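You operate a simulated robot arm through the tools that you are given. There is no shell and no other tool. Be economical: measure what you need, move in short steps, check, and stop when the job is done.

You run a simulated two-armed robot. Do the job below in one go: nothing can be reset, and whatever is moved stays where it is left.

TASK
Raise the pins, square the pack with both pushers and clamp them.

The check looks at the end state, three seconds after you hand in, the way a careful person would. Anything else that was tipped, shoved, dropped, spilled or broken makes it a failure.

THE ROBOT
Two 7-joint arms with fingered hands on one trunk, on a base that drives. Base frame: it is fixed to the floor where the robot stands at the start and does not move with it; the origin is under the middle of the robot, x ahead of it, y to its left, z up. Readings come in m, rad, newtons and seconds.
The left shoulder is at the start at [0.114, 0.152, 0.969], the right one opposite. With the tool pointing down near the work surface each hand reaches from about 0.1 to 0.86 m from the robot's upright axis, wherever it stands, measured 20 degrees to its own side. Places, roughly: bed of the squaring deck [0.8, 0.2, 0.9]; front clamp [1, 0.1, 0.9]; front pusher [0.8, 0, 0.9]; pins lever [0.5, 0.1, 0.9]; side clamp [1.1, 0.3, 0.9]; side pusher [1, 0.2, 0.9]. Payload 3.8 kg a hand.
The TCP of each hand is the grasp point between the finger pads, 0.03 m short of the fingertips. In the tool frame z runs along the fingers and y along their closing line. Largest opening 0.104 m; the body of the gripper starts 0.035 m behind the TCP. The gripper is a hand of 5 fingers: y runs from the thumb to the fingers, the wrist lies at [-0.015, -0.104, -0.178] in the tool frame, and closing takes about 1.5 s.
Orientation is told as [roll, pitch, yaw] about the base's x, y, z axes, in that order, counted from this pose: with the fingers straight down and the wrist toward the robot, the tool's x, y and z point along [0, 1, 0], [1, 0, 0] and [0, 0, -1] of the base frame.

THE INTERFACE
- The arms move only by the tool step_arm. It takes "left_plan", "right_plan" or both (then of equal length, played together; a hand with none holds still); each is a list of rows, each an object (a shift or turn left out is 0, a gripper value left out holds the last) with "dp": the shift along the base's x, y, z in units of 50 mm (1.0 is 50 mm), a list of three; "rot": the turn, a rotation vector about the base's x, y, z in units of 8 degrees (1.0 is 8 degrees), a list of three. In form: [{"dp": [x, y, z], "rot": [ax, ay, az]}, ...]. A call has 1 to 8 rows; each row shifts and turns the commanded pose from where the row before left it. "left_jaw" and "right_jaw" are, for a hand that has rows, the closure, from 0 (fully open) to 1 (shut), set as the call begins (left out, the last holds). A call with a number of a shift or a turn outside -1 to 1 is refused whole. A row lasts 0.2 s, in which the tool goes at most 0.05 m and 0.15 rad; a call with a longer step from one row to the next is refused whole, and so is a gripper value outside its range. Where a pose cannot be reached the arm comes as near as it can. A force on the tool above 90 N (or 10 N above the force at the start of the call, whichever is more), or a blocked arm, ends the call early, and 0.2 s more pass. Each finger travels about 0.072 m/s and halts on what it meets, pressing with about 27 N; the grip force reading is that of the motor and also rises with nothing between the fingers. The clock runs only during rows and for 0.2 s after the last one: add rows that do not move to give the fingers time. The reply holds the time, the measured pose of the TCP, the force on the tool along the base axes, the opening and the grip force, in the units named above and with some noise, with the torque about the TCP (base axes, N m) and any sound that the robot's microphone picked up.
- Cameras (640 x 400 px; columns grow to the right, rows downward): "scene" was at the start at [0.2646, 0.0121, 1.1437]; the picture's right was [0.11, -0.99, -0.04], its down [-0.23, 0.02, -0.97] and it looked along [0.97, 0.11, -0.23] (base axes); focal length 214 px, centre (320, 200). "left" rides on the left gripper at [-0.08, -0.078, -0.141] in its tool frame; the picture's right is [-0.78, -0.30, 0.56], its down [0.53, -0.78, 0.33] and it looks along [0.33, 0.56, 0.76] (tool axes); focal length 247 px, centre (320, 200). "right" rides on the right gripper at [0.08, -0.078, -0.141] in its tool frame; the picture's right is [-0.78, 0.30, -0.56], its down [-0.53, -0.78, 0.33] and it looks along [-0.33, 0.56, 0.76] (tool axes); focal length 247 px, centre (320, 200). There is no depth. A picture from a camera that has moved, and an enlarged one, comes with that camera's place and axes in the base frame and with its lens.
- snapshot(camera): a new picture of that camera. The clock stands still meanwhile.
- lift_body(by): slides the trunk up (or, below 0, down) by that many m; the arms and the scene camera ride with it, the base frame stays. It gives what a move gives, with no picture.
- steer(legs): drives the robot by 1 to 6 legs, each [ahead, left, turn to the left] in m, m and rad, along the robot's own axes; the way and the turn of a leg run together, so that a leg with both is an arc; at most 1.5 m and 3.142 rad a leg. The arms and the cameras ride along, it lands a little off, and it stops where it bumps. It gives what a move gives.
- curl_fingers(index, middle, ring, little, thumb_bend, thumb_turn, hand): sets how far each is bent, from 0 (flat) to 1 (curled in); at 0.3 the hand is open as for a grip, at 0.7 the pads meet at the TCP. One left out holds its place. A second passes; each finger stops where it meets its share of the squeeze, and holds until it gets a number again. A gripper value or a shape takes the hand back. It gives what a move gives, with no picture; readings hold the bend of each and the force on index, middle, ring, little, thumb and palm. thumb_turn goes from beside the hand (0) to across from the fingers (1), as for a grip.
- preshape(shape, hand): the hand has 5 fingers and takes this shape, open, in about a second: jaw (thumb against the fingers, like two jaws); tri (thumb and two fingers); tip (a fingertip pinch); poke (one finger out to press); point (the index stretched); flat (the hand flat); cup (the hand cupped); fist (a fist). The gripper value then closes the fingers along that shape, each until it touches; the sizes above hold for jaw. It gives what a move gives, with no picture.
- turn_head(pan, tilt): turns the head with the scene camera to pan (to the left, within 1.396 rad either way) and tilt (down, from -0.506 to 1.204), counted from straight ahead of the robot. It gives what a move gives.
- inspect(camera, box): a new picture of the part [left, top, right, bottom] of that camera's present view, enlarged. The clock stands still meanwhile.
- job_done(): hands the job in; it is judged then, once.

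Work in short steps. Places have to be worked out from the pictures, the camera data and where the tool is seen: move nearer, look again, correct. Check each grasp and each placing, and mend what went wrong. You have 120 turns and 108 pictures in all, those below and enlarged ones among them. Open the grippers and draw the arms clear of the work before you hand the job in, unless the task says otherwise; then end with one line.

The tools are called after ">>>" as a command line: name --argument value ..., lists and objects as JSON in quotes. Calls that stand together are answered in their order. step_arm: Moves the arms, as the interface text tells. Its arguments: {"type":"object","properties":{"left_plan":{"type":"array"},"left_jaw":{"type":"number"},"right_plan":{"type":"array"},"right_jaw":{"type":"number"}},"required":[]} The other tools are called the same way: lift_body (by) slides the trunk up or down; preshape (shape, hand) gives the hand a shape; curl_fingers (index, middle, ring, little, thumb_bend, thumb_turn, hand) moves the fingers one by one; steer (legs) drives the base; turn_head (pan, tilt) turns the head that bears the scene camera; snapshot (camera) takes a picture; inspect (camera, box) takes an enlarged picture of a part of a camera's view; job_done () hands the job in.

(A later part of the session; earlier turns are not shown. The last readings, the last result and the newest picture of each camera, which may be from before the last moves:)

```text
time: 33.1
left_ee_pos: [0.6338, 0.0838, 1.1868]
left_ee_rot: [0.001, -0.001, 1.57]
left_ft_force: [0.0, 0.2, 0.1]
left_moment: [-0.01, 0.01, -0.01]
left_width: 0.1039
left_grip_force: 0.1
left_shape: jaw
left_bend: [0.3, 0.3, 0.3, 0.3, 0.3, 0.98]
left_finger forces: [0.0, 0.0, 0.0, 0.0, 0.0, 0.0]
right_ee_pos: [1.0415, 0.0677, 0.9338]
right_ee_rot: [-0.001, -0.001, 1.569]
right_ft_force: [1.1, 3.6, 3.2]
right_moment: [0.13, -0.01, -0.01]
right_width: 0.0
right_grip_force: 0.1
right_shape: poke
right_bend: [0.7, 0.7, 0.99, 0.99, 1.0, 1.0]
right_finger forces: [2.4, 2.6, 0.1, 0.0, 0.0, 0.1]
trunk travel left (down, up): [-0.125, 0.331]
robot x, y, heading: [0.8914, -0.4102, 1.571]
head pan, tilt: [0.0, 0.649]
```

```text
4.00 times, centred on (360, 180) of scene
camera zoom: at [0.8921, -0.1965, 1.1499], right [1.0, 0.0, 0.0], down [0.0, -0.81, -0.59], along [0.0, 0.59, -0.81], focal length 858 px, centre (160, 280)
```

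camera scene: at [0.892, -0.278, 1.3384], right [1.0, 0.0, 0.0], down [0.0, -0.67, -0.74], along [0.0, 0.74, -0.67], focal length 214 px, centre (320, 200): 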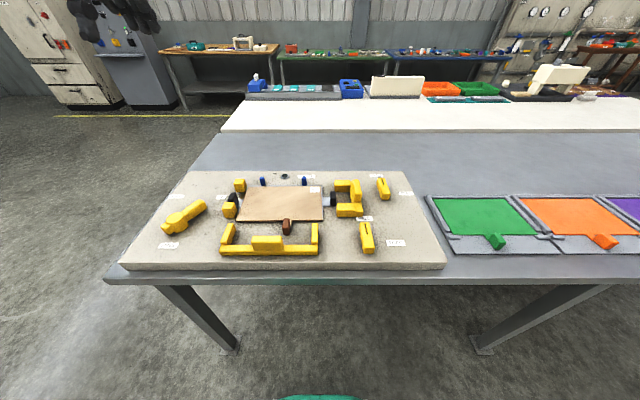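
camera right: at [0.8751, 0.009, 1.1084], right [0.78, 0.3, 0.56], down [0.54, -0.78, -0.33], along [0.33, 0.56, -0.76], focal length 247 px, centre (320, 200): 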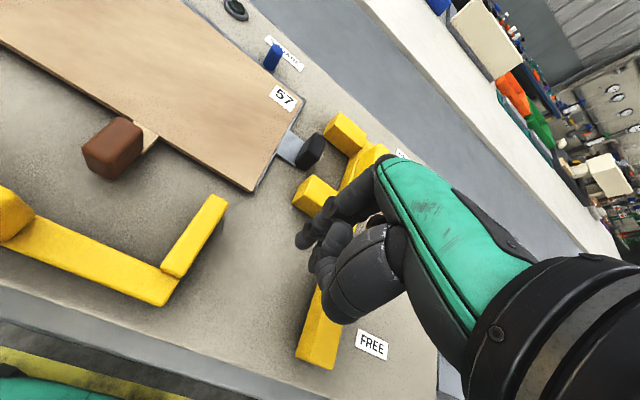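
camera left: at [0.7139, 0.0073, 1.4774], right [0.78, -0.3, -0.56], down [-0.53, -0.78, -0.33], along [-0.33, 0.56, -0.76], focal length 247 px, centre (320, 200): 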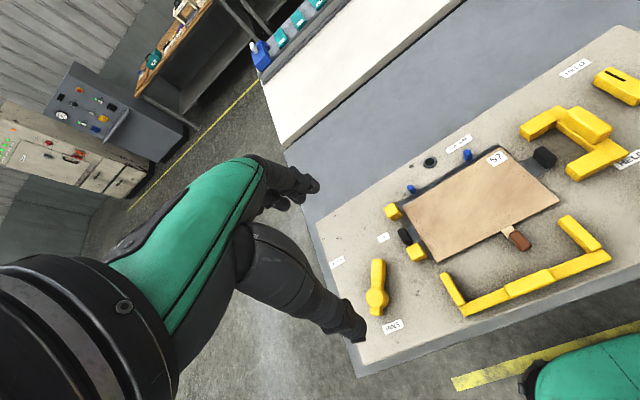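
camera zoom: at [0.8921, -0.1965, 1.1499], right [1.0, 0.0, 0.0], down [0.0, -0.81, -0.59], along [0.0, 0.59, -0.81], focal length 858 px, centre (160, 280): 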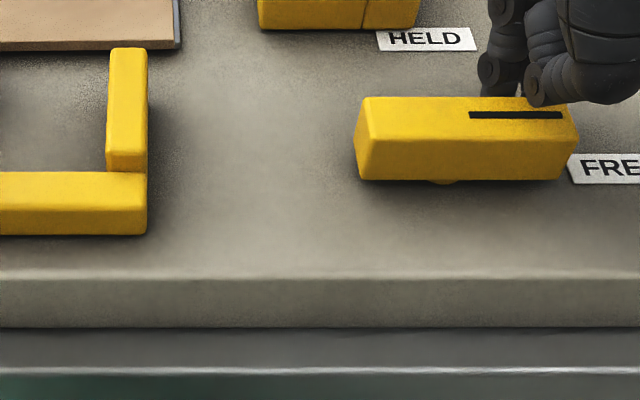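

The front clamp is at FREE. I lift off and go to the left side of the side clamp, estimated to be centred on (1.093, 0.25).

>>> step_arm --right_plan '[{"dp": [0, 0.2, 0]}, {"dp": [0, 0, 0.9]}, {"dp": [0, 0.2, 0.9]}, {"dp": [0.05, 0.9, 0]}, {"dp": [0.05, 0.9, 0]}, {"dp": [0.05, 0.9, 0]}, {"dp": [0.05, 0.95, 0]}, {"dp": [0, 0, -0.5]}]'

>>> inspect --camera "scene" --box '[320, 80, 480, 180]'

>>> snapshot --camera "right"

```text
time: 34.9
left_ee_pos: [0.6333, 0.0833, 1.1882]
left_ee_rot: [-0.001, 0.0, 1.572]
left_ft_force: [-0.1, 0.1, -0.1]
left_moment: [-0.03, 0.02, -0.02]
left_width: 0.1039
left_grip_force: 0.1
left_shape: jaw
left_bend: [0.3, 0.3, 0.3, 0.3, 0.3, 0.98]
left_finger forces: [0.1, 0.0, 0.0, 0.0, 0.1, 0.1]
right_ee_pos: [1.0536, 0.2707, 0.9999]
right_ee_rot: [0.002, -0.001, 1.57]
right_ft_force: [-0.4, 0.0, -0.2]
right_moment: [-0.01, -0.01, -0.01]
right_width: 0.0
right_grip_force: 0.0
right_shape: poke
right_bend: [0.7, 0.7, 0.99, 0.99, 1.0, 1.0]
right_finger forces: [0.0, 0.0, 0.1, 0.0, 0.1, 0.0]
trunk travel left (down, up): [-0.125, 0.331]
robot x, y, heading: [0.8895, -0.4046, 1.573]
head pan, tilt: [0.0, 0.649]
```

```text
4.00 times, centred on (400, 130) of scene
camera zoom: at [0.8927, -0.1972, 1.15], right [1.0, 0.0, 0.0], down [0.0, -0.8, -0.59], along [0.0, 0.59, -0.8], focal length 858 px, centre (0, 480)
```

zoom: 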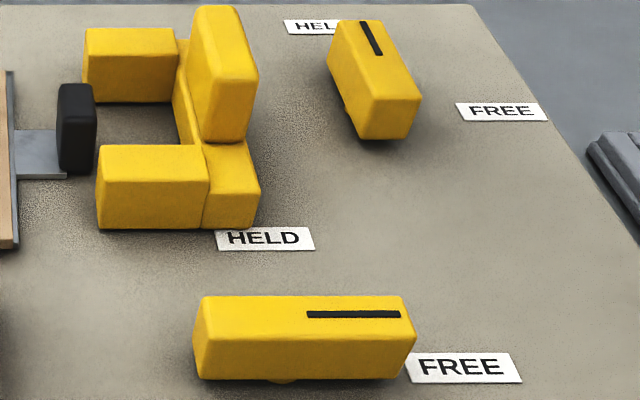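

```text
75 pictures are left
camera right: at [0.9732, 0.1913, 1.1407], right [0.78, 0.3, 0.56], down [0.53, -0.78, -0.33], along [0.33, 0.56, -0.76], focal length 247 px, centre (320, 200)
```

right: 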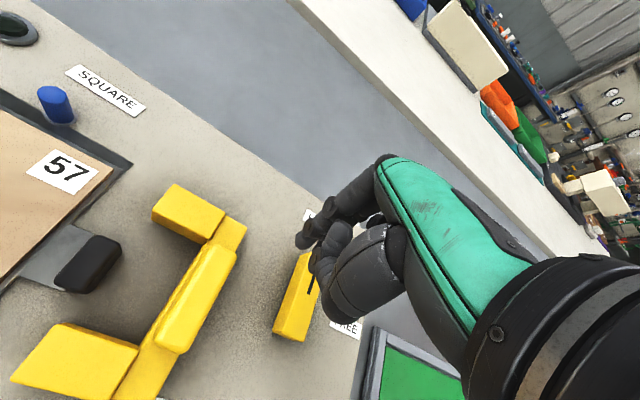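

The side clamp is centred on (1.093, 0.2535) and the fingers are just left of it. I lower them and turn the pointer the same way.

>>> step_arm --right_plan '[{"dp": [-0.04, 0.2, -0.7]}, {"dp": [0, 0, -0.64]}, {"dp": [0.3, 0, 0]}, {"dp": [0.37, 0.06, 0]}, {"dp": [0.35, 0.0, 0]}, {"dp": [0.3, -0.08, 0]}, {"dp": [0.2, -0.15, 0]}, {"dp": [0, -0.16, 0]}]'

>>> inspect --camera "scene" --box '[320, 80, 480, 180]'

```text
time: 36.7
left_ee_pos: [0.634, 0.0844, 1.1868]
left_ee_rot: [0.001, -0.001, 1.57]
left_ft_force: [0.4, -0.1, -0.8]
left_moment: [-0.04, 0.0, -0.04]
left_width: 0.1038
left_grip_force: 0.1
left_shape: jaw
left_bend: [0.3, 0.3, 0.3, 0.3, 0.3, 0.98]
left_finger forces: [0.0, 0.1, 0.1, 0.0, 0.1, 0.0]
right_ee_pos: [1.1253, 0.2644, 0.9304]
right_ee_rot: [0.001, -0.001, 1.573]
right_ft_force: [0.9, 3.3, 0.6]
right_moment: [0.1, 0.0, 0.01]
right_width: 0.0
right_grip_force: 0.2
right_shape: poke
right_bend: [0.7, 0.7, 0.99, 0.99, 1.0, 1.0]
right_finger forces: [1.4, 1.6, 0.1, 0.0, 0.0, 0.1]
trunk travel left (down, up): [-0.125, 0.331]
robot x, y, heading: [0.8944, -0.4063, 1.57]
head pan, tilt: [0.0, 0.649]
```

```text
4.00 times, centred on (400, 130) of scene
camera zoom: at [0.8921, -0.1966, 1.1499], right [1.0, 0.0, 0.0], down [0.0, -0.81, -0.59], along [0.0, 0.59, -0.81], focal length 858 px, centre (0, 480)
```

zoom: 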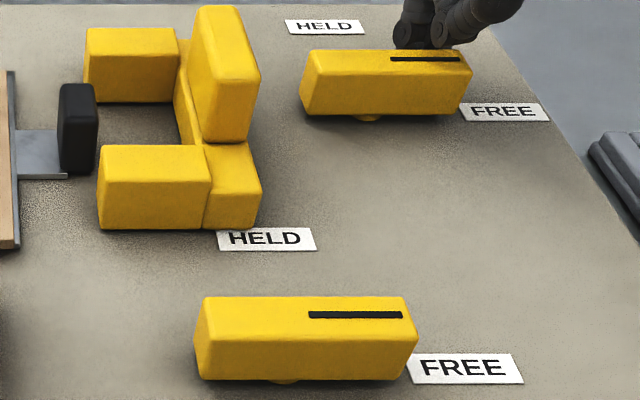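

Both clamps are FREE. I lift the right hand away, shape the left hand to a poke and look closely at the front pusher.

>>> preshape --hand "left" --shape "poke"

>>> step_arm --right_plan '[{"dp": [0, 0.2, 0]}, {"dp": [0, 0, 0.9]}, {"dp": [0, 0, 0.9]}, {"dp": [0.3, -0.5, 0.8]}, {"dp": [0.3, -0.5, 0.8]}]' --left_plan '[{"dp": [0.5, -0.6, 0]}, {"dp": [0.5, -0.6, 0]}, {"dp": [0.6, -0.6, -0.5]}, {"dp": [0.6, -0.6, -0.5]}, {"dp": [0.6, -0.4, -0.5]}]'

>>> inspect --camera "scene" --box '[190, 90, 390, 215]'

>>> snapshot --camera "left"

```text
time: 37.6
left_ee_pos: [0.6332, 0.0842, 1.1864]
left_ee_rot: [-0.001, 0.001, 1.572]
left_ft_force: [-0.1, -0.3, 0.0]
left_moment: [0.01, -0.03, 0.02]
left_width: 0.0
left_grip_force: 0.1
left_shape: poke
left_bend: [0.7, 0.7, 0.99, 0.99, 1.0, 1.0]
left_finger forces: [0.0, 0.1, 0.1, 0.1, 0.0, 0.1]
right_ee_pos: [1.1255, 0.2637, 0.9291]
right_ee_rot: [0.001, 0.0, 1.571]
right_ft_force: [2.0, 3.6, 1.7]
right_moment: [0.08, -0.05, -0.01]
right_width: 0.0
right_grip_force: 0.2
right_shape: poke
right_bend: [0.7, 0.7, 0.99, 0.99, 1.0, 1.0]
right_finger forces: [1.7, 1.9, 0.0, 0.0, 0.0, 0.1]
trunk travel left (down, up): [-0.125, 0.331]
robot x, y, heading: [0.8919, -0.4054, 1.573]
head pan, tilt: [0.0, 0.649]
```

```text
time: 38.8
left_ee_pos: [0.7739, -0.059, 1.1118]
left_ee_rot: [0.0, -0.002, 1.573]
left_ft_force: [0.2, -1.1, 0.1]
left_moment: [0.01, 0.0, 0.01]
left_width: 0.0
left_grip_force: 0.1
left_shape: poke
left_bend: [0.7, 0.7, 0.99, 0.99, 1.0, 1.0]
left_finger forces: [0.0, 0.0, 0.0, 0.0, 0.0, 0.0]
right_ee_pos: [1.1565, 0.2214, 1.102]
right_ee_rot: [-0.001, 0.0, 1.573]
right_ft_force: [-0.4, -0.6, 0.6]
right_moment: [0.0, 0.03, -0.02]
right_width: 0.0
right_grip_force: 0.0
right_shape: poke
right_bend: [0.7, 0.7, 0.99, 0.99, 1.0, 1.0]
right_finger forces: [0.0, 0.0, 0.0, 0.0, 0.1, 0.1]
trunk travel left (down, up): [-0.125, 0.331]
robot x, y, heading: [0.891, -0.4089, 1.575]
head pan, tilt: [0.0, 0.649]
```

```text
3.20 times, centred on (290, 152) of scene
camera zoom: at [0.8928, -0.198, 1.1502], right [1.0, 0.0, 0.0], down [0.0, -0.8, -0.59], along [0.0, 0.59, -0.8], focal length 686 px, centre (416, 352)
```

zoom: 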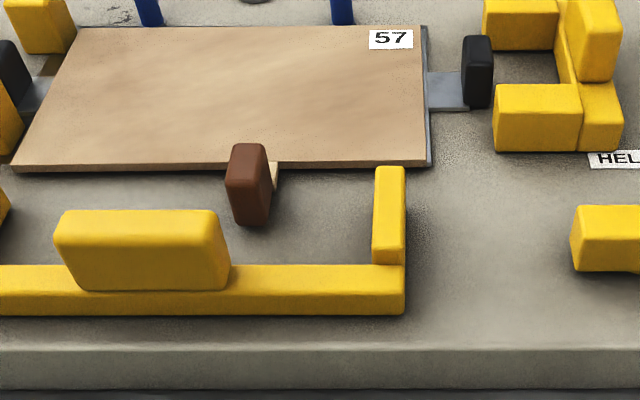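

```text
72 pictures are left
camera left: at [0.855, -0.1369, 1.2513], right [0.78, -0.29, -0.56], down [-0.53, -0.78, -0.33], along [-0.33, 0.56, -0.76], focal length 247 px, centre (320, 200)
```

left: 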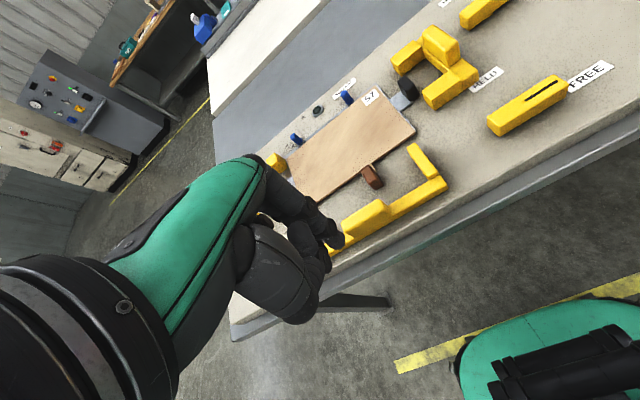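

The handle block spans y 0.016–0.031 and z 0.91–0.945, centred on x 0.772. I lower the left fingers in front of it and press gently in +y.

>>> step_arm --left_plan '[{"dp": [0, 0.1, -0.9]}, {"dp": [0, 0, -0.9]}, {"dp": [0, 0, -0.9]}, {"dp": [0, 0, -0.7]}, {"dp": [0, 0.3, 0]}, {"dp": [0, 0.3, 0]}, {"dp": [0, 0, 0]}]'

>>> inspect --camera "scene" --box '[190, 90, 390, 215]'

```text
time: 40.4
left_ee_pos: [0.7929, 0.0163, 0.967]
left_ee_rot: [0.0, 0.001, 1.571]
left_ft_force: [-0.3, -0.9, 0.4]
left_moment: [0.01, 0.01, -0.03]
left_width: 0.0001
left_grip_force: 0.0
left_shape: poke
left_bend: [0.7, 0.7, 0.99, 0.99, 1.0, 1.0]
left_finger forces: [0.0, 0.0, 0.1, 0.0, 0.0, 0.0]
left hand out of reach, approached as far as the arm can: row 2, 3, 4
right_ee_pos: [1.1551, 0.2219, 1.1012]
right_ee_rot: [0.0, -0.002, 1.571]
right_ft_force: [0.3, 0.9, -0.2]
right_moment: [0.01, 0.01, 0.0]
right_width: 0.0
right_grip_force: 0.0
right_shape: poke
right_bend: [0.7, 0.7, 0.99, 0.99, 1.0, 1.0]
right_finger forces: [0.0, 0.1, 0.0, 0.0, 0.0, 0.0]
trunk travel left (down, up): [-0.125, 0.331]
robot x, y, heading: [0.8925, -0.4049, 1.568]
head pan, tilt: [0.0, 0.649]
```

```text
3.20 times, centred on (290, 152) of scene
camera zoom: at [0.892, -0.1967, 1.1498], right [1.0, 0.0, 0.0], down [0.0, -0.81, -0.59], along [0.0, 0.59, -0.81], focal length 686 px, centre (416, 352)
```

zoom: 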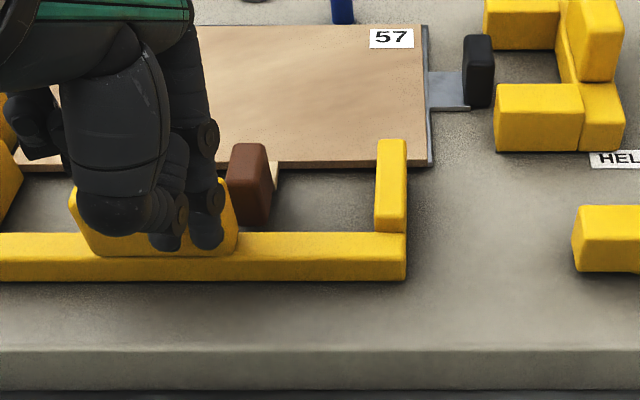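

The left arm could not reach that close to the body, so it drifted forward and already slid the pusher a little. I back the base off 0.1 m for room.

>>> steer --legs '[[-0.1, 0, 0]]'

>>> inspect --camera "scene" --box '[190, 60, 390, 185]'

```text
time: 41.5
left_ee_pos: [0.7932, -0.0851, 0.9682]
left_ee_rot: [-0.001, 0.0, 1.57]
left_ft_force: [0.2, 0.8, 0.2]
left_moment: [0.02, 0.02, -0.03]
left_width: 0.0003
left_grip_force: 0.0
left_shape: poke
left_bend: [0.7, 0.7, 0.99, 0.99, 1.0, 1.0]
left_finger forces: [0.0, 0.0, 0.0, 0.1, 0.1, 0.1]
right_ee_pos: [1.1552, 0.1208, 1.101]
right_ee_rot: [-0.001, 0.001, 1.569]
right_ft_force: [1.0, 0.2, 0.1]
right_moment: [0.0, 0.0, 0.05]
right_width: 0.0001
right_grip_force: 0.0
right_shape: poke
right_bend: [0.7, 0.7, 0.99, 0.99, 1.0, 1.0]
right_finger forces: [0.0, 0.0, 0.1, 0.0, 0.1, 0.0]
trunk travel left (down, up): [-0.125, 0.331]
robot x, y, heading: [0.8933, -0.51, 1.573]
head pan, tilt: [0.0, 0.649]
```

```text
3.20 times, centred on (290, 122) of scene
camera zoom: at [0.8921, -0.2987, 1.15], right [1.0, 0.0, 0.0], down [0.0, -0.8, -0.59], along [0.0, 0.59, -0.8], focal length 686 px, centre (416, 448)
```

zoom: 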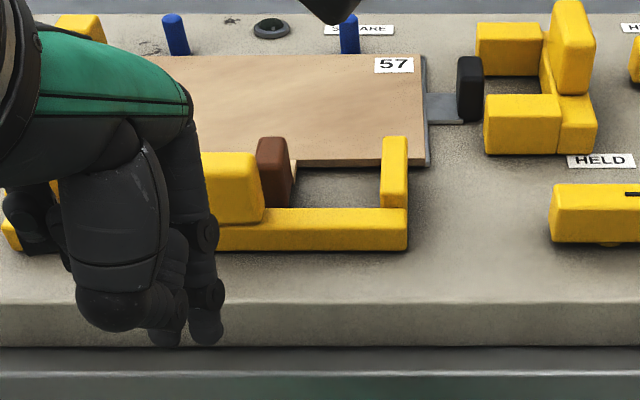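

Now there is room. I lower to handle height, centre on x 0.775, and approach in +y.

>>> step_arm --left_plan '[{"dp": [-0.35, 0.3, -0.3]}, {"dp": [0, 0.4, -0.3]}, {"dp": [0, 0.5, 0]}, {"dp": [0, 0.4, 0]}, {"dp": [0, 0, 0]}]'

>>> inspect --camera "scene" --box '[190, 60, 390, 185]'

```text
time: 42.7
left_ee_pos: [0.7751, -0.0044, 0.9364]
left_ee_rot: [0.0, 0.0, 1.572]
left_ft_force: [-0.2, -0.3, 0.5]
left_moment: [0.0, 0.02, -0.01]
left_width: 0.0
left_grip_force: 0.0
left_shape: poke
left_bend: [0.7, 0.7, 0.99, 0.99, 1.0, 1.0]
left_finger forces: [0.0, 0.0, 0.0, 0.1, 0.1, 0.1]
right_ee_pos: [1.1567, 0.1214, 1.1004]
right_ee_rot: [0.001, 0.001, 1.57]
right_ft_force: [-0.2, 0.0, -0.2]
right_moment: [0.0, 0.0, -0.03]
right_width: 0.0
right_grip_force: 0.1
right_shape: poke
right_bend: [0.7, 0.7, 0.99, 0.99, 1.0, 1.0]
right_finger forces: [0.0, 0.0, 0.1, 0.1, 0.0, 0.1]
trunk travel left (down, up): [-0.125, 0.331]
robot x, y, heading: [0.8968, -0.5092, 1.577]
head pan, tilt: [0.0, 0.649]
```

```text
3.20 times, centred on (290, 122) of scene
camera zoom: at [0.8922, -0.2984, 1.1501], right [1.0, 0.0, 0.0], down [0.0, -0.8, -0.59], along [0.0, 0.59, -0.8], focal length 686 px, centre (416, 448)
```

zoom: 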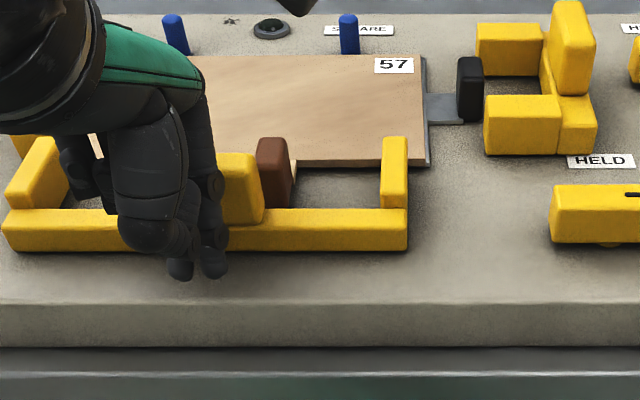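

The fingers are just short of the bar. I press in +y in small steps, watching the force.

>>> step_arm --left_plan '[{"dp": [0, 0.15, 0]}, {"dp": [0, 0.15, 0]}, {"dp": [0, 0.15, 0]}, {"dp": [0, 0, 0]}]'

>>> inspect --camera "scene" --box '[190, 60, 390, 185]'

```text
time: 43.7
left_ee_pos: [0.7755, 0.0175, 0.9379]
left_ee_rot: [0.0, -0.002, 1.572]
left_ft_force: [1.3, -5.7, 2.9]
left_moment: [0.15, 0.03, -0.02]
left_width: 0.0003
left_grip_force: 0.1
left_shape: poke
left_bend: [0.7, 0.7, 0.99, 0.99, 1.0, 1.0]
left_finger forces: [0.0, 5.4, 0.1, 0.1, 0.1, 0.0]
right_ee_pos: [1.1553, 0.1199, 1.1027]
right_ee_rot: [-0.001, 0.0, 1.57]
right_ft_force: [0.5, 0.4, -0.3]
right_moment: [0.04, -0.01, -0.01]
right_width: 0.0
right_grip_force: 0.2
right_shape: poke
right_bend: [0.7, 0.7, 0.99, 0.99, 1.0, 1.0]
right_finger forces: [0.2, 0.0, 0.1, 0.1, 0.1, 0.0]
trunk travel left (down, up): [-0.125, 0.331]
robot x, y, heading: [0.8962, -0.5073, 1.571]
head pan, tilt: [0.0, 0.649]
```

```text
3.20 times, centred on (290, 122) of scene
camera zoom: at [0.8923, -0.2993, 1.1502], right [1.0, 0.0, 0.0], down [0.0, -0.8, -0.59], along [0.0, 0.59, -0.8], focal length 686 px, centre (416, 448)
```

zoom: 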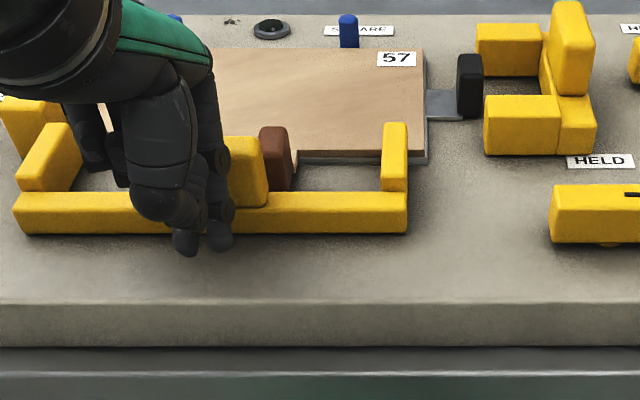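

The pack slides with the pusher at about 6 N. I push on toward the pins.

>>> step_arm --left_plan '[{"dp": [0, 0.1, 0]}, {"dp": [0, 0.1, 0]}, {"dp": [0, 0, 0]}]'

>>> inspect --camera "scene" --box '[190, 60, 390, 185]'

```text
time: 44.5
left_ee_pos: [0.7758, 0.0262, 0.9416]
left_ee_rot: [0.001, -0.006, 1.57]
left_ft_force: [-0.4, -11.3, 15.7]
left_moment: [0.47, 0.12, 0.13]
left_width: 0.0
left_grip_force: 0.1
left_shape: poke
left_bend: [0.7, 0.7, 0.99, 0.99, 1.0, 1.0]
left_finger forces: [0.0, 19.9, 0.0, 0.0, 0.0, 0.0]
right_ee_pos: [1.1563, 0.117, 1.1038]
right_ee_rot: [0.001, -0.003, 1.572]
right_ft_force: [-0.4, -0.2, 0.8]
right_moment: [-0.02, 0.01, 0.0]
right_width: 0.0
right_grip_force: 0.1
right_shape: poke
right_bend: [0.7, 0.7, 0.99, 0.99, 1.0, 1.0]
right_finger forces: [0.1, 0.0, 0.1, 0.0, 0.0, 0.1]
trunk travel left (down, up): [-0.125, 0.331]
robot x, y, heading: [0.8937, -0.5124, 1.57]
head pan, tilt: [0.0, 0.649]
```

```text
3.20 times, centred on (290, 122) of scene
camera zoom: at [0.8925, -0.3018, 1.151], right [1.0, 0.0, 0.0], down [0.0, -0.8, -0.6], along [0.0, 0.6, -0.8], focal length 686 px, centre (416, 448)
```

zoom: 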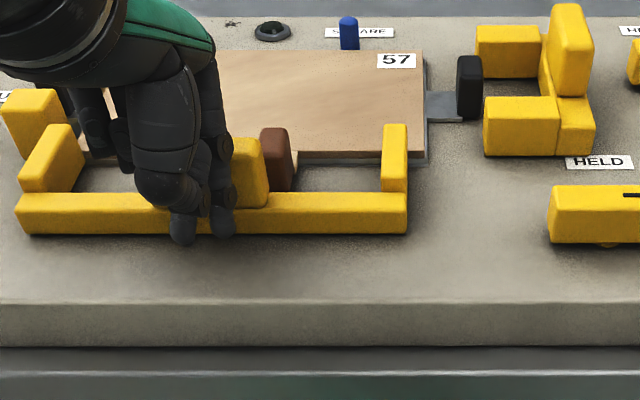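

The force rose to 11 N and the pack's far edge is at the pins. I ease the left hand slightly but keep it there, and bring the right hand down on the +x side of the side pusher's block.

>>> step_arm --left_plan '[{"dp": [0, -0.05, -0.04]}, {}, {}, {}, {}, {}, {}, {}]' --right_plan '[{"dp": [-0.6, 0.5, 0]}, {"dp": [-0.6, 0.5, 0]}, {"dp": [-0.6, 0.4, 0]}, {"dp": [-0.56, 0.36, 0]}, {"dp": [0, 0, -0.8]}, {"dp": [0, 0, -0.8]}, {"dp": [0, 0, -0.6]}, {}]'

>>> inspect --camera "scene" --box '[310, 50, 470, 150]'

>>> snapshot --camera "right"

```text
time: 46.3
left_ee_pos: [0.7756, 0.0233, 0.9382]
left_ee_rot: [-0.003, -0.005, 1.572]
left_ft_force: [0.8, -17.3, 4.9]
left_moment: [0.27, 0.05, 0.19]
left_width: 0.0001
left_grip_force: 0.1
left_shape: poke
left_bend: [0.7, 0.7, 0.99, 0.99, 1.0, 1.0]
left_finger forces: [0.1, 17.6, 0.1, 0.1, 0.0, 0.0]
right_ee_pos: [1.037, 0.2061, 0.9914]
right_ee_rot: [0.0, -0.004, 1.569]
right_ft_force: [-0.7, 0.6, -0.2]
right_moment: [0.03, -0.01, -0.01]
right_width: 0.0001
right_grip_force: 0.0
right_shape: poke
right_bend: [0.7, 0.7, 0.99, 0.99, 1.0, 1.0]
right_finger forces: [0.1, 0.1, 0.0, 0.0, 0.1, 0.1]
trunk travel left (down, up): [-0.125, 0.331]
robot x, y, heading: [0.8921, -0.5087, 1.577]
head pan, tilt: [0.0, 0.649]
```

```text
4.00 times, centred on (390, 100) of scene
camera zoom: at [0.8922, -0.3011, 1.1508], right [1.0, 0.0, 0.0], down [0.0, -0.8, -0.6], along [0.0, 0.6, -0.8], focal length 858 px, centre (40, 600)
```

zoom: 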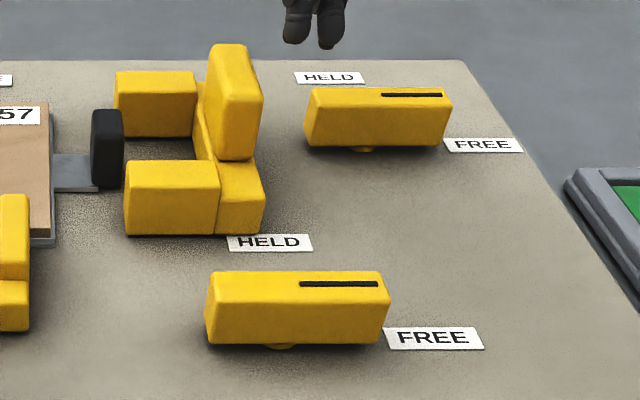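

```text
65 pictures are left
camera right: at [0.9564, 0.1279, 1.1335], right [0.78, 0.29, 0.56], down [0.53, -0.78, -0.34], along [0.33, 0.56, -0.76], focal length 247 px, centre (320, 200)
```

right: 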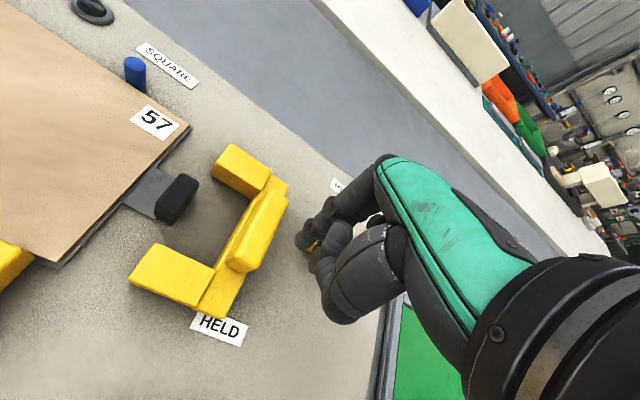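

The fingertips sit at x 1.021–1.059 and y about 0.218, close to the side clamp bar at y ≥ 0.236. I shift 10 mm toward −y, lower, and ease the left hand.

>>> step_arm --left_plan '[{"dp": [0, -0.06, 0]}, {}, {}, {}]' --right_plan '[{"dp": [0, -0.2, 0]}, {"dp": [0, 0, -0.6]}, {"dp": [0, 0, -0.45]}, {}]'

>>> inspect --camera "scene" --box '[310, 50, 470, 150]'

```text
time: 47.3
left_ee_pos: [0.7754, 0.0209, 0.9377]
left_ee_rot: [0.0, -0.004, 1.57]
left_ft_force: [-0.6, -11.6, 12.2]
left_moment: [0.51, 0.06, 0.14]
left_width: 0.0002
left_grip_force: 0.1
left_shape: poke
left_bend: [0.7, 0.7, 0.99, 0.99, 1.0, 1.0]
left_finger forces: [0.0, 16.3, 0.0, 0.1, 0.0, 0.0]
right_ee_pos: [1.0389, 0.197, 0.9392]
right_ee_rot: [-0.001, -0.004, 1.571]
right_ft_force: [-0.1, 0.2, 0.1]
right_moment: [-0.01, 0.02, 0.0]
right_width: 0.0
right_grip_force: 0.0
right_shape: poke
right_bend: [0.7, 0.7, 0.99, 0.99, 1.0, 1.0]
right_finger forces: [0.0, 0.0, 0.0, 0.0, 0.0, 0.0]
trunk travel left (down, up): [-0.125, 0.331]
robot x, y, heading: [0.8911, -0.5072, 1.57]
head pan, tilt: [0.0, 0.649]
```

```text
4.00 times, centred on (390, 100) of scene
camera zoom: at [0.8923, -0.301, 1.1507], right [1.0, 0.0, 0.0], down [0.0, -0.8, -0.6], along [0.0, 0.6, -0.8], focal length 858 px, centre (40, 600)
```

zoom: 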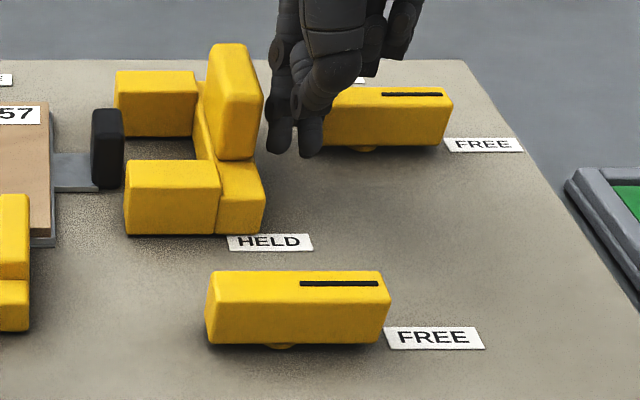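

The right fingers are beside the side pusher. I push in −x in small steps.

>>> step_arm --right_plan '[{"dp": [-0.2, 0, 0]}, {"dp": [-0.2, 0, 0]}, {"dp": [-0.2, 0, 0]}, {"dp": [-0.2, 0, 0]}, {}]'

>>> inspect --camera "scene" --box '[190, 50, 430, 200]'

```text
time: 48.5
left_ee_pos: [0.7763, 0.0203, 0.9375]
left_ee_rot: [0.001, -0.002, 1.571]
left_ft_force: [-0.5, -13.7, 8.0]
left_moment: [0.34, 0.05, 0.1]
left_width: 0.0
left_grip_force: 0.1
left_shape: poke
left_bend: [0.7, 0.7, 0.99, 0.99, 1.0, 1.0]
left_finger forces: [0.0, 15.5, 0.0, 0.1, 0.0, 0.0]
right_ee_pos: [0.9974, 0.1965, 0.9402]
right_ee_rot: [-0.001, -0.002, 1.571]
right_ft_force: [0.3, 0.9, 0.3]
right_moment: [-0.01, 0.0, -0.01]
right_width: 0.0
right_grip_force: 0.1
right_shape: poke
right_bend: [0.7, 0.7, 0.99, 0.99, 1.0, 1.0]
right_finger forces: [0.0, 0.0, 0.1, 0.0, 0.0, 0.0]
trunk travel left (down, up): [-0.125, 0.331]
robot x, y, heading: [0.8935, -0.5087, 1.568]
head pan, tilt: [0.0, 0.649]
```

```text
2.67 times, centred on (310, 125) of scene
camera zoom: at [0.8924, -0.3008, 1.1505], right [1.0, 0.0, 0.0], down [0.0, -0.8, -0.6], along [0.0, 0.6, -0.8], focal length 572 px, centre (347, 400)
```

zoom: 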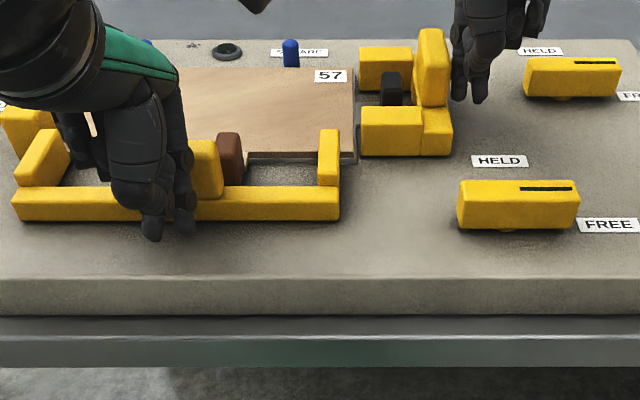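

The side pusher slides freely and is near the pack's right edge. I continue with finer steps.

>>> step_arm --right_plan '[{"dp": [-0.12, 0, 0]}, {"dp": [-0.12, 0, 0]}, {"dp": [-0.12, 0, 0]}, {}]'

>>> inspect --camera "scene" --box '[190, 50, 430, 200]'

```text
time: 49.5
left_ee_pos: [0.7763, 0.0208, 0.9364]
left_ee_rot: [0.001, -0.002, 1.572]
left_ft_force: [-1.1, -13.7, 4.2]
left_moment: [0.26, 0.04, 0.17]
left_width: 0.0
left_grip_force: 0.1
left_shape: poke
left_bend: [0.7, 0.7, 0.99, 0.99, 1.0, 1.0]
left_finger forces: [0.0, 14.2, 0.0, 0.0, 0.1, 0.0]
right_ee_pos: [0.9803, 0.197, 0.9396]
right_ee_rot: [0.001, -0.003, 1.57]
right_ft_force: [2.6, -0.9, -0.6]
right_moment: [-0.04, 0.01, -0.04]
right_width: 0.0002
right_grip_force: 0.2
right_shape: poke
right_bend: [0.7, 0.7, 0.99, 0.99, 1.0, 1.0]
right_finger forces: [3.2, 0.1, 0.0, 0.0, 0.0, 0.0]
trunk travel left (down, up): [-0.125, 0.331]
robot x, y, heading: [0.8934, -0.5081, 1.574]
head pan, tilt: [0.0, 0.649]
```

```text
2.67 times, centred on (310, 125) of scene
camera zoom: at [0.8928, -0.3004, 1.1504], right [1.0, 0.0, 0.0], down [0.0, -0.8, -0.59], along [0.0, 0.59, -0.8], focal length 572 px, centre (347, 400)
```

zoom: 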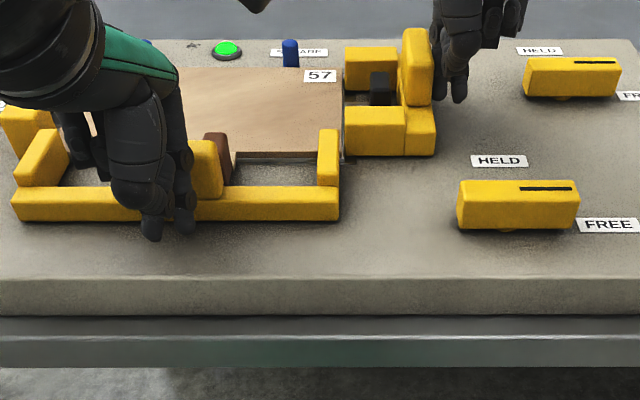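

The SQUARE lamp is green. I draw the right hand back a little to see whether the side pusher stays put.

>>> step_arm --right_plan '[{"dp": [0.3, 0, 0]}, {"dp": [0.3, 0, 0]}, {}]'

>>> inspect --camera "scene" --box '[190, 50, 430, 200]'

```text
time: 50.3
left_ee_pos: [0.7751, 0.0222, 0.9365]
left_ee_rot: [-0.001, -0.002, 1.571]
left_ft_force: [0.9, -13.2, 3.2]
left_moment: [0.23, 0.03, 0.07]
left_width: 0.0
left_grip_force: 0.2
left_shape: poke
left_bend: [0.7, 0.7, 0.99, 0.99, 1.0, 1.0]
left_finger forces: [0.0, 14.4, 0.0, 0.1, 0.0, 0.0]
right_ee_pos: [1.0109, 0.1973, 0.9414]
right_ee_rot: [0.0, -0.001, 1.573]
right_ft_force: [0.5, 0.6, -0.2]
right_moment: [-0.02, 0.02, 0.0]
right_width: 0.0
right_grip_force: 0.1
right_shape: poke
right_bend: [0.7, 0.7, 0.99, 0.99, 1.0, 1.0]
right_finger forces: [0.0, 0.0, 0.0, 0.1, 0.0, 0.0]
trunk travel left (down, up): [-0.125, 0.331]
robot x, y, heading: [0.8898, -0.5072, 1.574]
head pan, tilt: [0.0, 0.649]
```

```text
2.67 times, centred on (310, 125) of scene
camera zoom: at [0.8923, -0.3004, 1.1504], right [1.0, 0.0, 0.0], down [0.0, -0.8, -0.59], along [0.0, 0.59, -0.8], focal length 572 px, centre (347, 400)
```

zoom: 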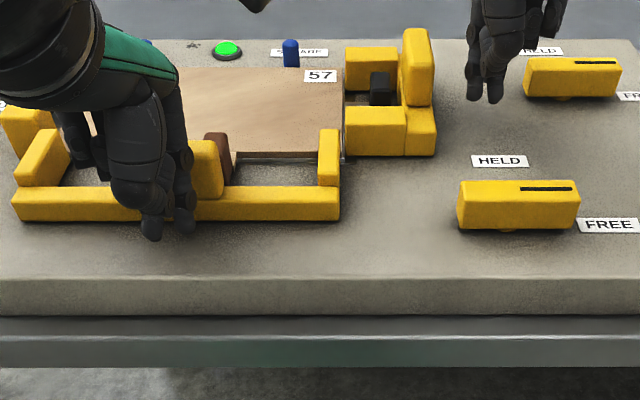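

The pusher stays and the lamp stays green. I now turn the side clamp to HELD, pushing its +x end around in +y from below.

>>> step_arm --right_plan '[{"dp": [0.5, -0.1, 0]}, {"dp": [0.9, 0, 0]}, {"dp": [0.85, 0.2, -0.15]}, {"dp": [0.25, 0.5, 0]}, {"dp": [0.15, 0.3, 0]}, {}]'

>>> inspect --camera "scene" --box '[310, 50, 470, 150]'

```text
time: 51.7
left_ee_pos: [0.7761, 0.0205, 0.9368]
left_ee_rot: [0.0, -0.002, 1.57]
left_ft_force: [0.7, -13.4, 5.3]
left_moment: [0.27, 0.04, 0.12]
left_width: 0.0004
left_grip_force: 0.0
left_shape: poke
left_bend: [0.7, 0.7, 0.99, 0.99, 1.0, 1.0]
left_finger forces: [0.0, 14.4, 0.0, 0.0, 0.0, 0.1]
right_ee_pos: [1.1412, 0.2425, 0.9328]
right_ee_rot: [-0.001, -0.001, 1.571]
right_ft_force: [0.8, -1.4, 0.9]
right_moment: [-0.02, -0.01, -0.02]
right_width: 0.0
right_grip_force: 0.1
right_shape: poke
right_bend: [0.7, 0.7, 0.99, 0.99, 1.0, 1.0]
right_finger forces: [0.5, 0.0, 0.0, 0.0, 0.1, 0.0]
trunk travel left (down, up): [-0.125, 0.331]
robot x, y, heading: [0.8919, -0.5081, 1.573]
head pan, tilt: [0.0, 0.649]
```

```text
4.00 times, centred on (390, 100) of scene
camera zoom: at [0.8923, -0.3006, 1.1505], right [1.0, 0.0, 0.0], down [0.0, -0.8, -0.6], along [0.0, 0.6, -0.8], focal length 858 px, centre (40, 600)
```

zoom: 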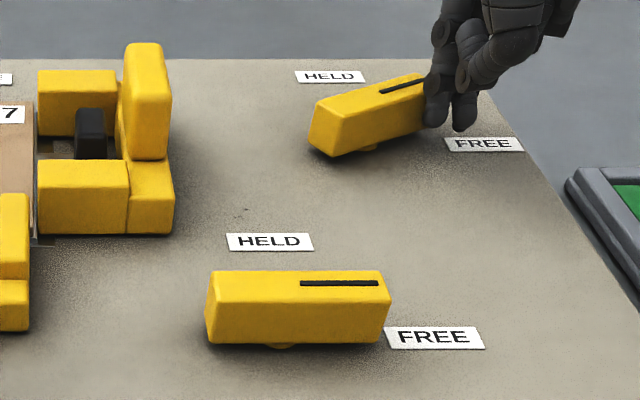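

The bar has turned about 30°. I follow the arc further.

>>> step_arm --right_plan '[{"dp": [0, 0.25, 0]}, {"dp": [-0.1, 0.25, 0]}, {"dp": [-0.2, 0.1, 0]}, {"dp": [-0.2, 0, 0]}, {}]'

>>> inspect --camera "scene" --box '[310, 50, 470, 150]'

```text
time: 52.9
left_ee_pos: [0.7766, 0.0204, 0.9371]
left_ee_rot: [0.0, -0.003, 1.571]
left_ft_force: [-3.7, -14.5, 7.1]
left_moment: [0.34, 0.03, 0.27]
left_width: 0.0
left_grip_force: 0.2
left_shape: poke
left_bend: [0.7, 0.7, 0.99, 0.99, 1.0, 1.0]
left_finger forces: [0.0, 15.8, 0.0, 0.0, 0.0, 0.1]
right_ee_pos: [1.1204, 0.2732, 0.9336]
right_ee_rot: [-0.001, -0.003, 1.567]
right_ft_force: [11.0, 2.3, 1.0]
right_moment: [0.03, -0.19, -0.03]
right_width: 0.0004
right_grip_force: 0.1
right_shape: poke
right_bend: [0.7, 0.7, 0.99, 0.99, 1.0, 1.0]
right_finger forces: [10.5, 0.0, 0.0, 0.0, 0.0, 0.0]
trunk travel left (down, up): [-0.125, 0.331]
robot x, y, heading: [0.892, -0.5059, 1.574]
head pan, tilt: [0.0, 0.649]
```

```text
4.00 times, centred on (390, 100) of scene
camera zoom: at [0.8933, -0.3005, 1.1505], right [1.0, 0.0, 0.0], down [0.0, -0.8, -0.6], along [0.0, 0.6, -0.8], focal length 858 px, centre (40, 600)
```

zoom: 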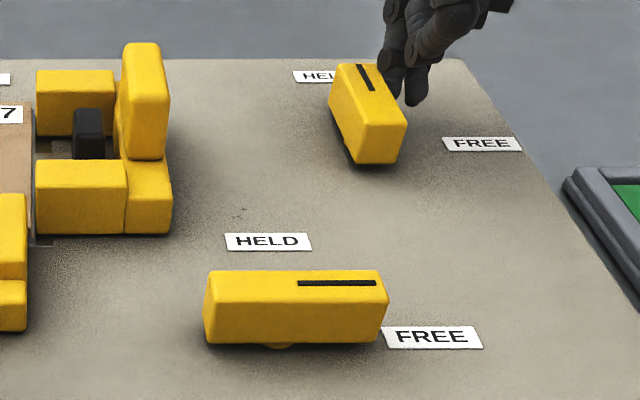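

The side clamp is back at HELD against its stop. I retract and move to the front clamp's near side.

>>> step_arm --right_plan '[{"dp": [0.3, 0, 0]}, {"dp": [0, 0, 0.9]}, {"dp": [0, -0.4, 0.8]}, {"dp": [-0.4, -0.85, 0]}, {"dp": [-0.4, -0.85, 0]}, {"dp": [-0.4, -0.85, 0]}, {"dp": [-0.4, -0.85, 0]}, {"dp": [-0.4, -0.85, 0]}]'

>>> step_arm --right_plan '[{"dp": [-0.02, -0.7, 0]}, {"dp": [0, 0, -0.7]}, {"dp": [0, 0, -0.6]}, {}]'

>>> inspect --camera "scene" --box '[190, 50, 430, 200]'

```text
time: 54.7
left_ee_pos: [0.7769, 0.0219, 0.9372]
left_ee_rot: [-0.001, -0.002, 1.571]
left_ft_force: [0.8, -13.9, 5.1]
left_moment: [0.29, 0.07, 0.13]
left_width: 0.0
left_grip_force: 0.1
left_shape: poke
left_bend: [0.7, 0.7, 0.99, 0.99, 1.0, 1.0]
left_finger forces: [0.0, 15.5, 0.0, 0.1, 0.0, 0.1]
right_ee_pos: [1.0333, 0.0378, 1.0167]
right_ee_rot: [0.0, -0.001, 1.569]
right_ft_force: [0.1, -0.4, -0.5]
right_moment: [0.01, -0.02, -0.03]
right_width: 0.0002
right_grip_force: 0.1
right_shape: poke
right_bend: [0.7, 0.7, 0.99, 0.99, 1.0, 1.0]
right_finger forces: [0.1, 0.1, 0.1, 0.0, 0.1, 0.0]
trunk travel left (down, up): [-0.125, 0.331]
robot x, y, heading: [0.8958, -0.505, 1.57]
head pan, tilt: [0.0, 0.649]
```

```text
time: 55.7
left_ee_pos: [0.7755, 0.0212, 0.9362]
left_ee_rot: [0.0, -0.001, 1.569]
left_ft_force: [0.6, -12.9, 6.1]
left_moment: [0.27, 0.04, 0.1]
left_width: 0.0
left_grip_force: 0.1
left_shape: poke
left_bend: [0.7, 0.7, 0.99, 0.99, 1.0, 1.0]
left_finger forces: [0.1, 14.5, 0.0, 0.0, 0.0, 0.1]
right_ee_pos: [1.0338, 0.0043, 0.9517]
right_ee_rot: [0.002, -0.002, 1.57]
right_ft_force: [-0.2, 0.2, -0.2]
right_moment: [0.03, 0.02, -0.01]
right_width: 0.0
right_grip_force: 0.1
right_shape: poke
right_bend: [0.7, 0.7, 0.99, 0.99, 1.0, 1.0]
right_finger forces: [0.0, 0.1, 0.0, 0.1, 0.0, 0.1]
trunk travel left (down, up): [-0.125, 0.331]
robot x, y, heading: [0.8891, -0.507, 1.571]
head pan, tilt: [0.0, 0.649]
```

```text
2.67 times, centred on (310, 125) of scene
camera zoom: at [0.8923, -0.3006, 1.1505], right [1.0, 0.0, 0.0], down [0.0, -0.8, -0.6], along [0.0, 0.6, -0.8], focal length 572 px, centre (347, 400)
```

zoom: 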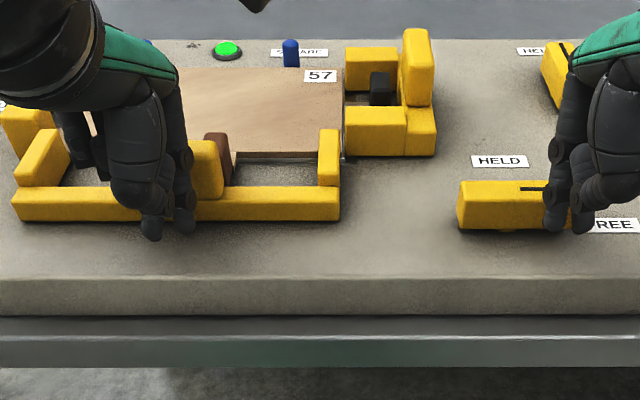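

The hand is in place in front of the front clamp and the lamp is still green. I lower and turn it to HELD with the same arc.

>>> step_arm --right_plan '[{"dp": [0, 0, -0.37]}, {"dp": [0.25, 0.5, 0]}, {"dp": [0.15, 0.33, 0]}, {"dp": [0, 0.25, 0]}, {"dp": [-0.1, 0.25, 0]}, {"dp": [-0.2, 0.1, 0]}, {"dp": [-0.2, 0, 0]}, {}]'

>>> inspect --camera "scene" --box '[190, 50, 430, 200]'

```text
time: 57.5
left_ee_pos: [0.7803, 0.02, 0.9373]
left_ee_rot: [0.003, 0.0, 1.569]
left_ft_force: [-4.3, -13.4, 6.8]
left_moment: [0.28, 0.01, 0.26]
left_width: 0.0
left_grip_force: 0.1
left_shape: poke
left_bend: [0.7, 0.7, 0.99, 0.99, 1.0, 1.0]
left_finger forces: [0.0, 15.2, 0.0, 0.1, 0.0, 0.1]
right_ee_pos: [1.0344, 0.0756, 0.9333]
right_ee_rot: [0.0, -0.003, 1.562]
right_ft_force: [29.7, 6.3, 3.9]
right_moment: [0.16, -0.54, -0.17]
right_width: 0.0
right_grip_force: 0.1
right_shape: poke
right_bend: [0.7, 0.7, 0.99, 0.99, 1.0, 1.0]
right_finger forces: [30.1, 0.1, 0.1, 0.0, 0.0, 0.0]
trunk travel left (down, up): [-0.125, 0.331]
robot x, y, heading: [0.8944, -0.5043, 1.568]
head pan, tilt: [0.0, 0.649]
```

```text
2.67 times, centred on (310, 125) of scene
camera zoom: at [0.8968, -0.3002, 1.1505], right [1.0, 0.0, 0.0], down [0.0, -0.8, -0.59], along [0.0, 0.59, -0.8], focal length 572 px, centre (347, 400)
```

zoom: 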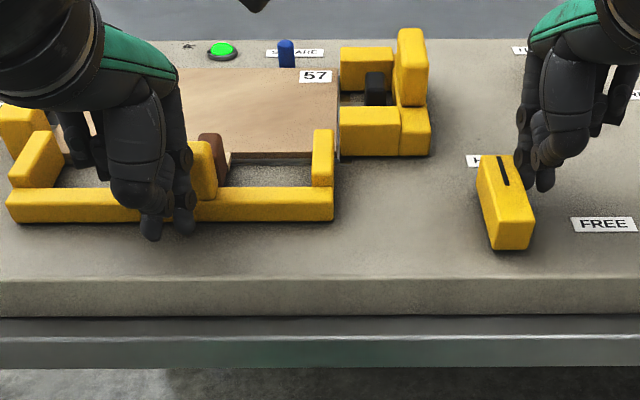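

The front clamp is at HELD, hard against its stop. I back both hands off: right in +x then up, left in −y then up.

>>> step_arm --left_plan '[{"dp": [0, -0.3, 0]}, {"dp": [0, -0.4, 0]}, {"dp": [0, -0.2, 0.5]}, {"dp": [0, 0, 0.9]}, {"dp": [-0.5, 0, 0.8]}, {"dp": [-0.5, 0, 0.8]}]' --right_plan '[{"dp": [0.3, 0, 0]}, {"dp": [0.2, 0, 0.3]}, {"dp": [0, 0, 0.9]}, {"dp": [0, 0, 0.9]}, {"dp": [0.5, -0.3, 0.8]}, {"dp": [0.5, -0.3, 0.8]}]'

>>> snapshot --camera "scene"

>>> inspect --camera "scene" --box '[190, 50, 430, 200]'

```text
time: 58.9
left_ee_pos: [0.7242, -0.0245, 1.0865]
left_ee_rot: [-0.001, -0.001, 1.572]
left_ft_force: [-0.1, -0.5, 0.0]
left_moment: [0.0, 0.0, 0.0]
left_width: 0.0
left_grip_force: 0.1
left_shape: poke
left_bend: [0.7, 0.7, 0.99, 0.99, 1.0, 1.0]
left_finger forces: [0.1, 0.1, 0.1, 0.1, 0.0, 0.1]
right_ee_pos: [1.0985, 0.0444, 1.1191]
right_ee_rot: [-0.001, -0.002, 1.573]
right_ft_force: [0.0, -0.3, -0.1]
right_moment: [0.01, -0.01, 0.04]
right_width: 0.0
right_grip_force: 0.0
right_shape: poke
right_bend: [0.7, 0.7, 0.99, 0.99, 1.0, 1.0]
right_finger forces: [0.0, 0.0, 0.0, 0.1, 0.0, 0.0]
trunk travel left (down, up): [-0.125, 0.331]
robot x, y, heading: [0.8926, -0.5046, 1.57]
head pan, tilt: [0.0, 0.649]
```

```text
56 pictures are left
camera scene: at [0.8919, -0.2998, 1.1504], right [1.0, 0.0, 0.0], down [0.0, -0.8, -0.59], along [0.0, 0.59, -0.8], focal length 214 px, centre (320, 200)
```

scene: 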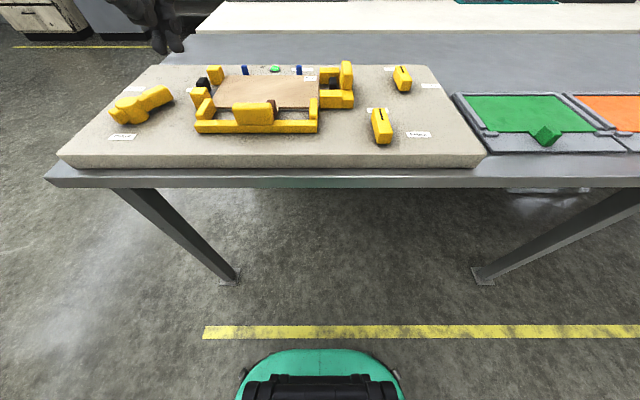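

```text
2.67 times, centred on (310, 125) of scene
camera zoom: at [0.8919, -0.2998, 1.1504], right [1.0, 0.0, 0.0], down [0.0, -0.8, -0.59], along [0.0, 0.59, -0.8], focal length 572 px, centre (347, 400)
```

zoom: 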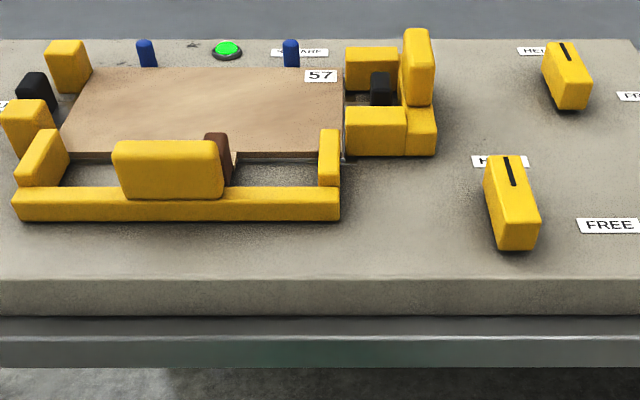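

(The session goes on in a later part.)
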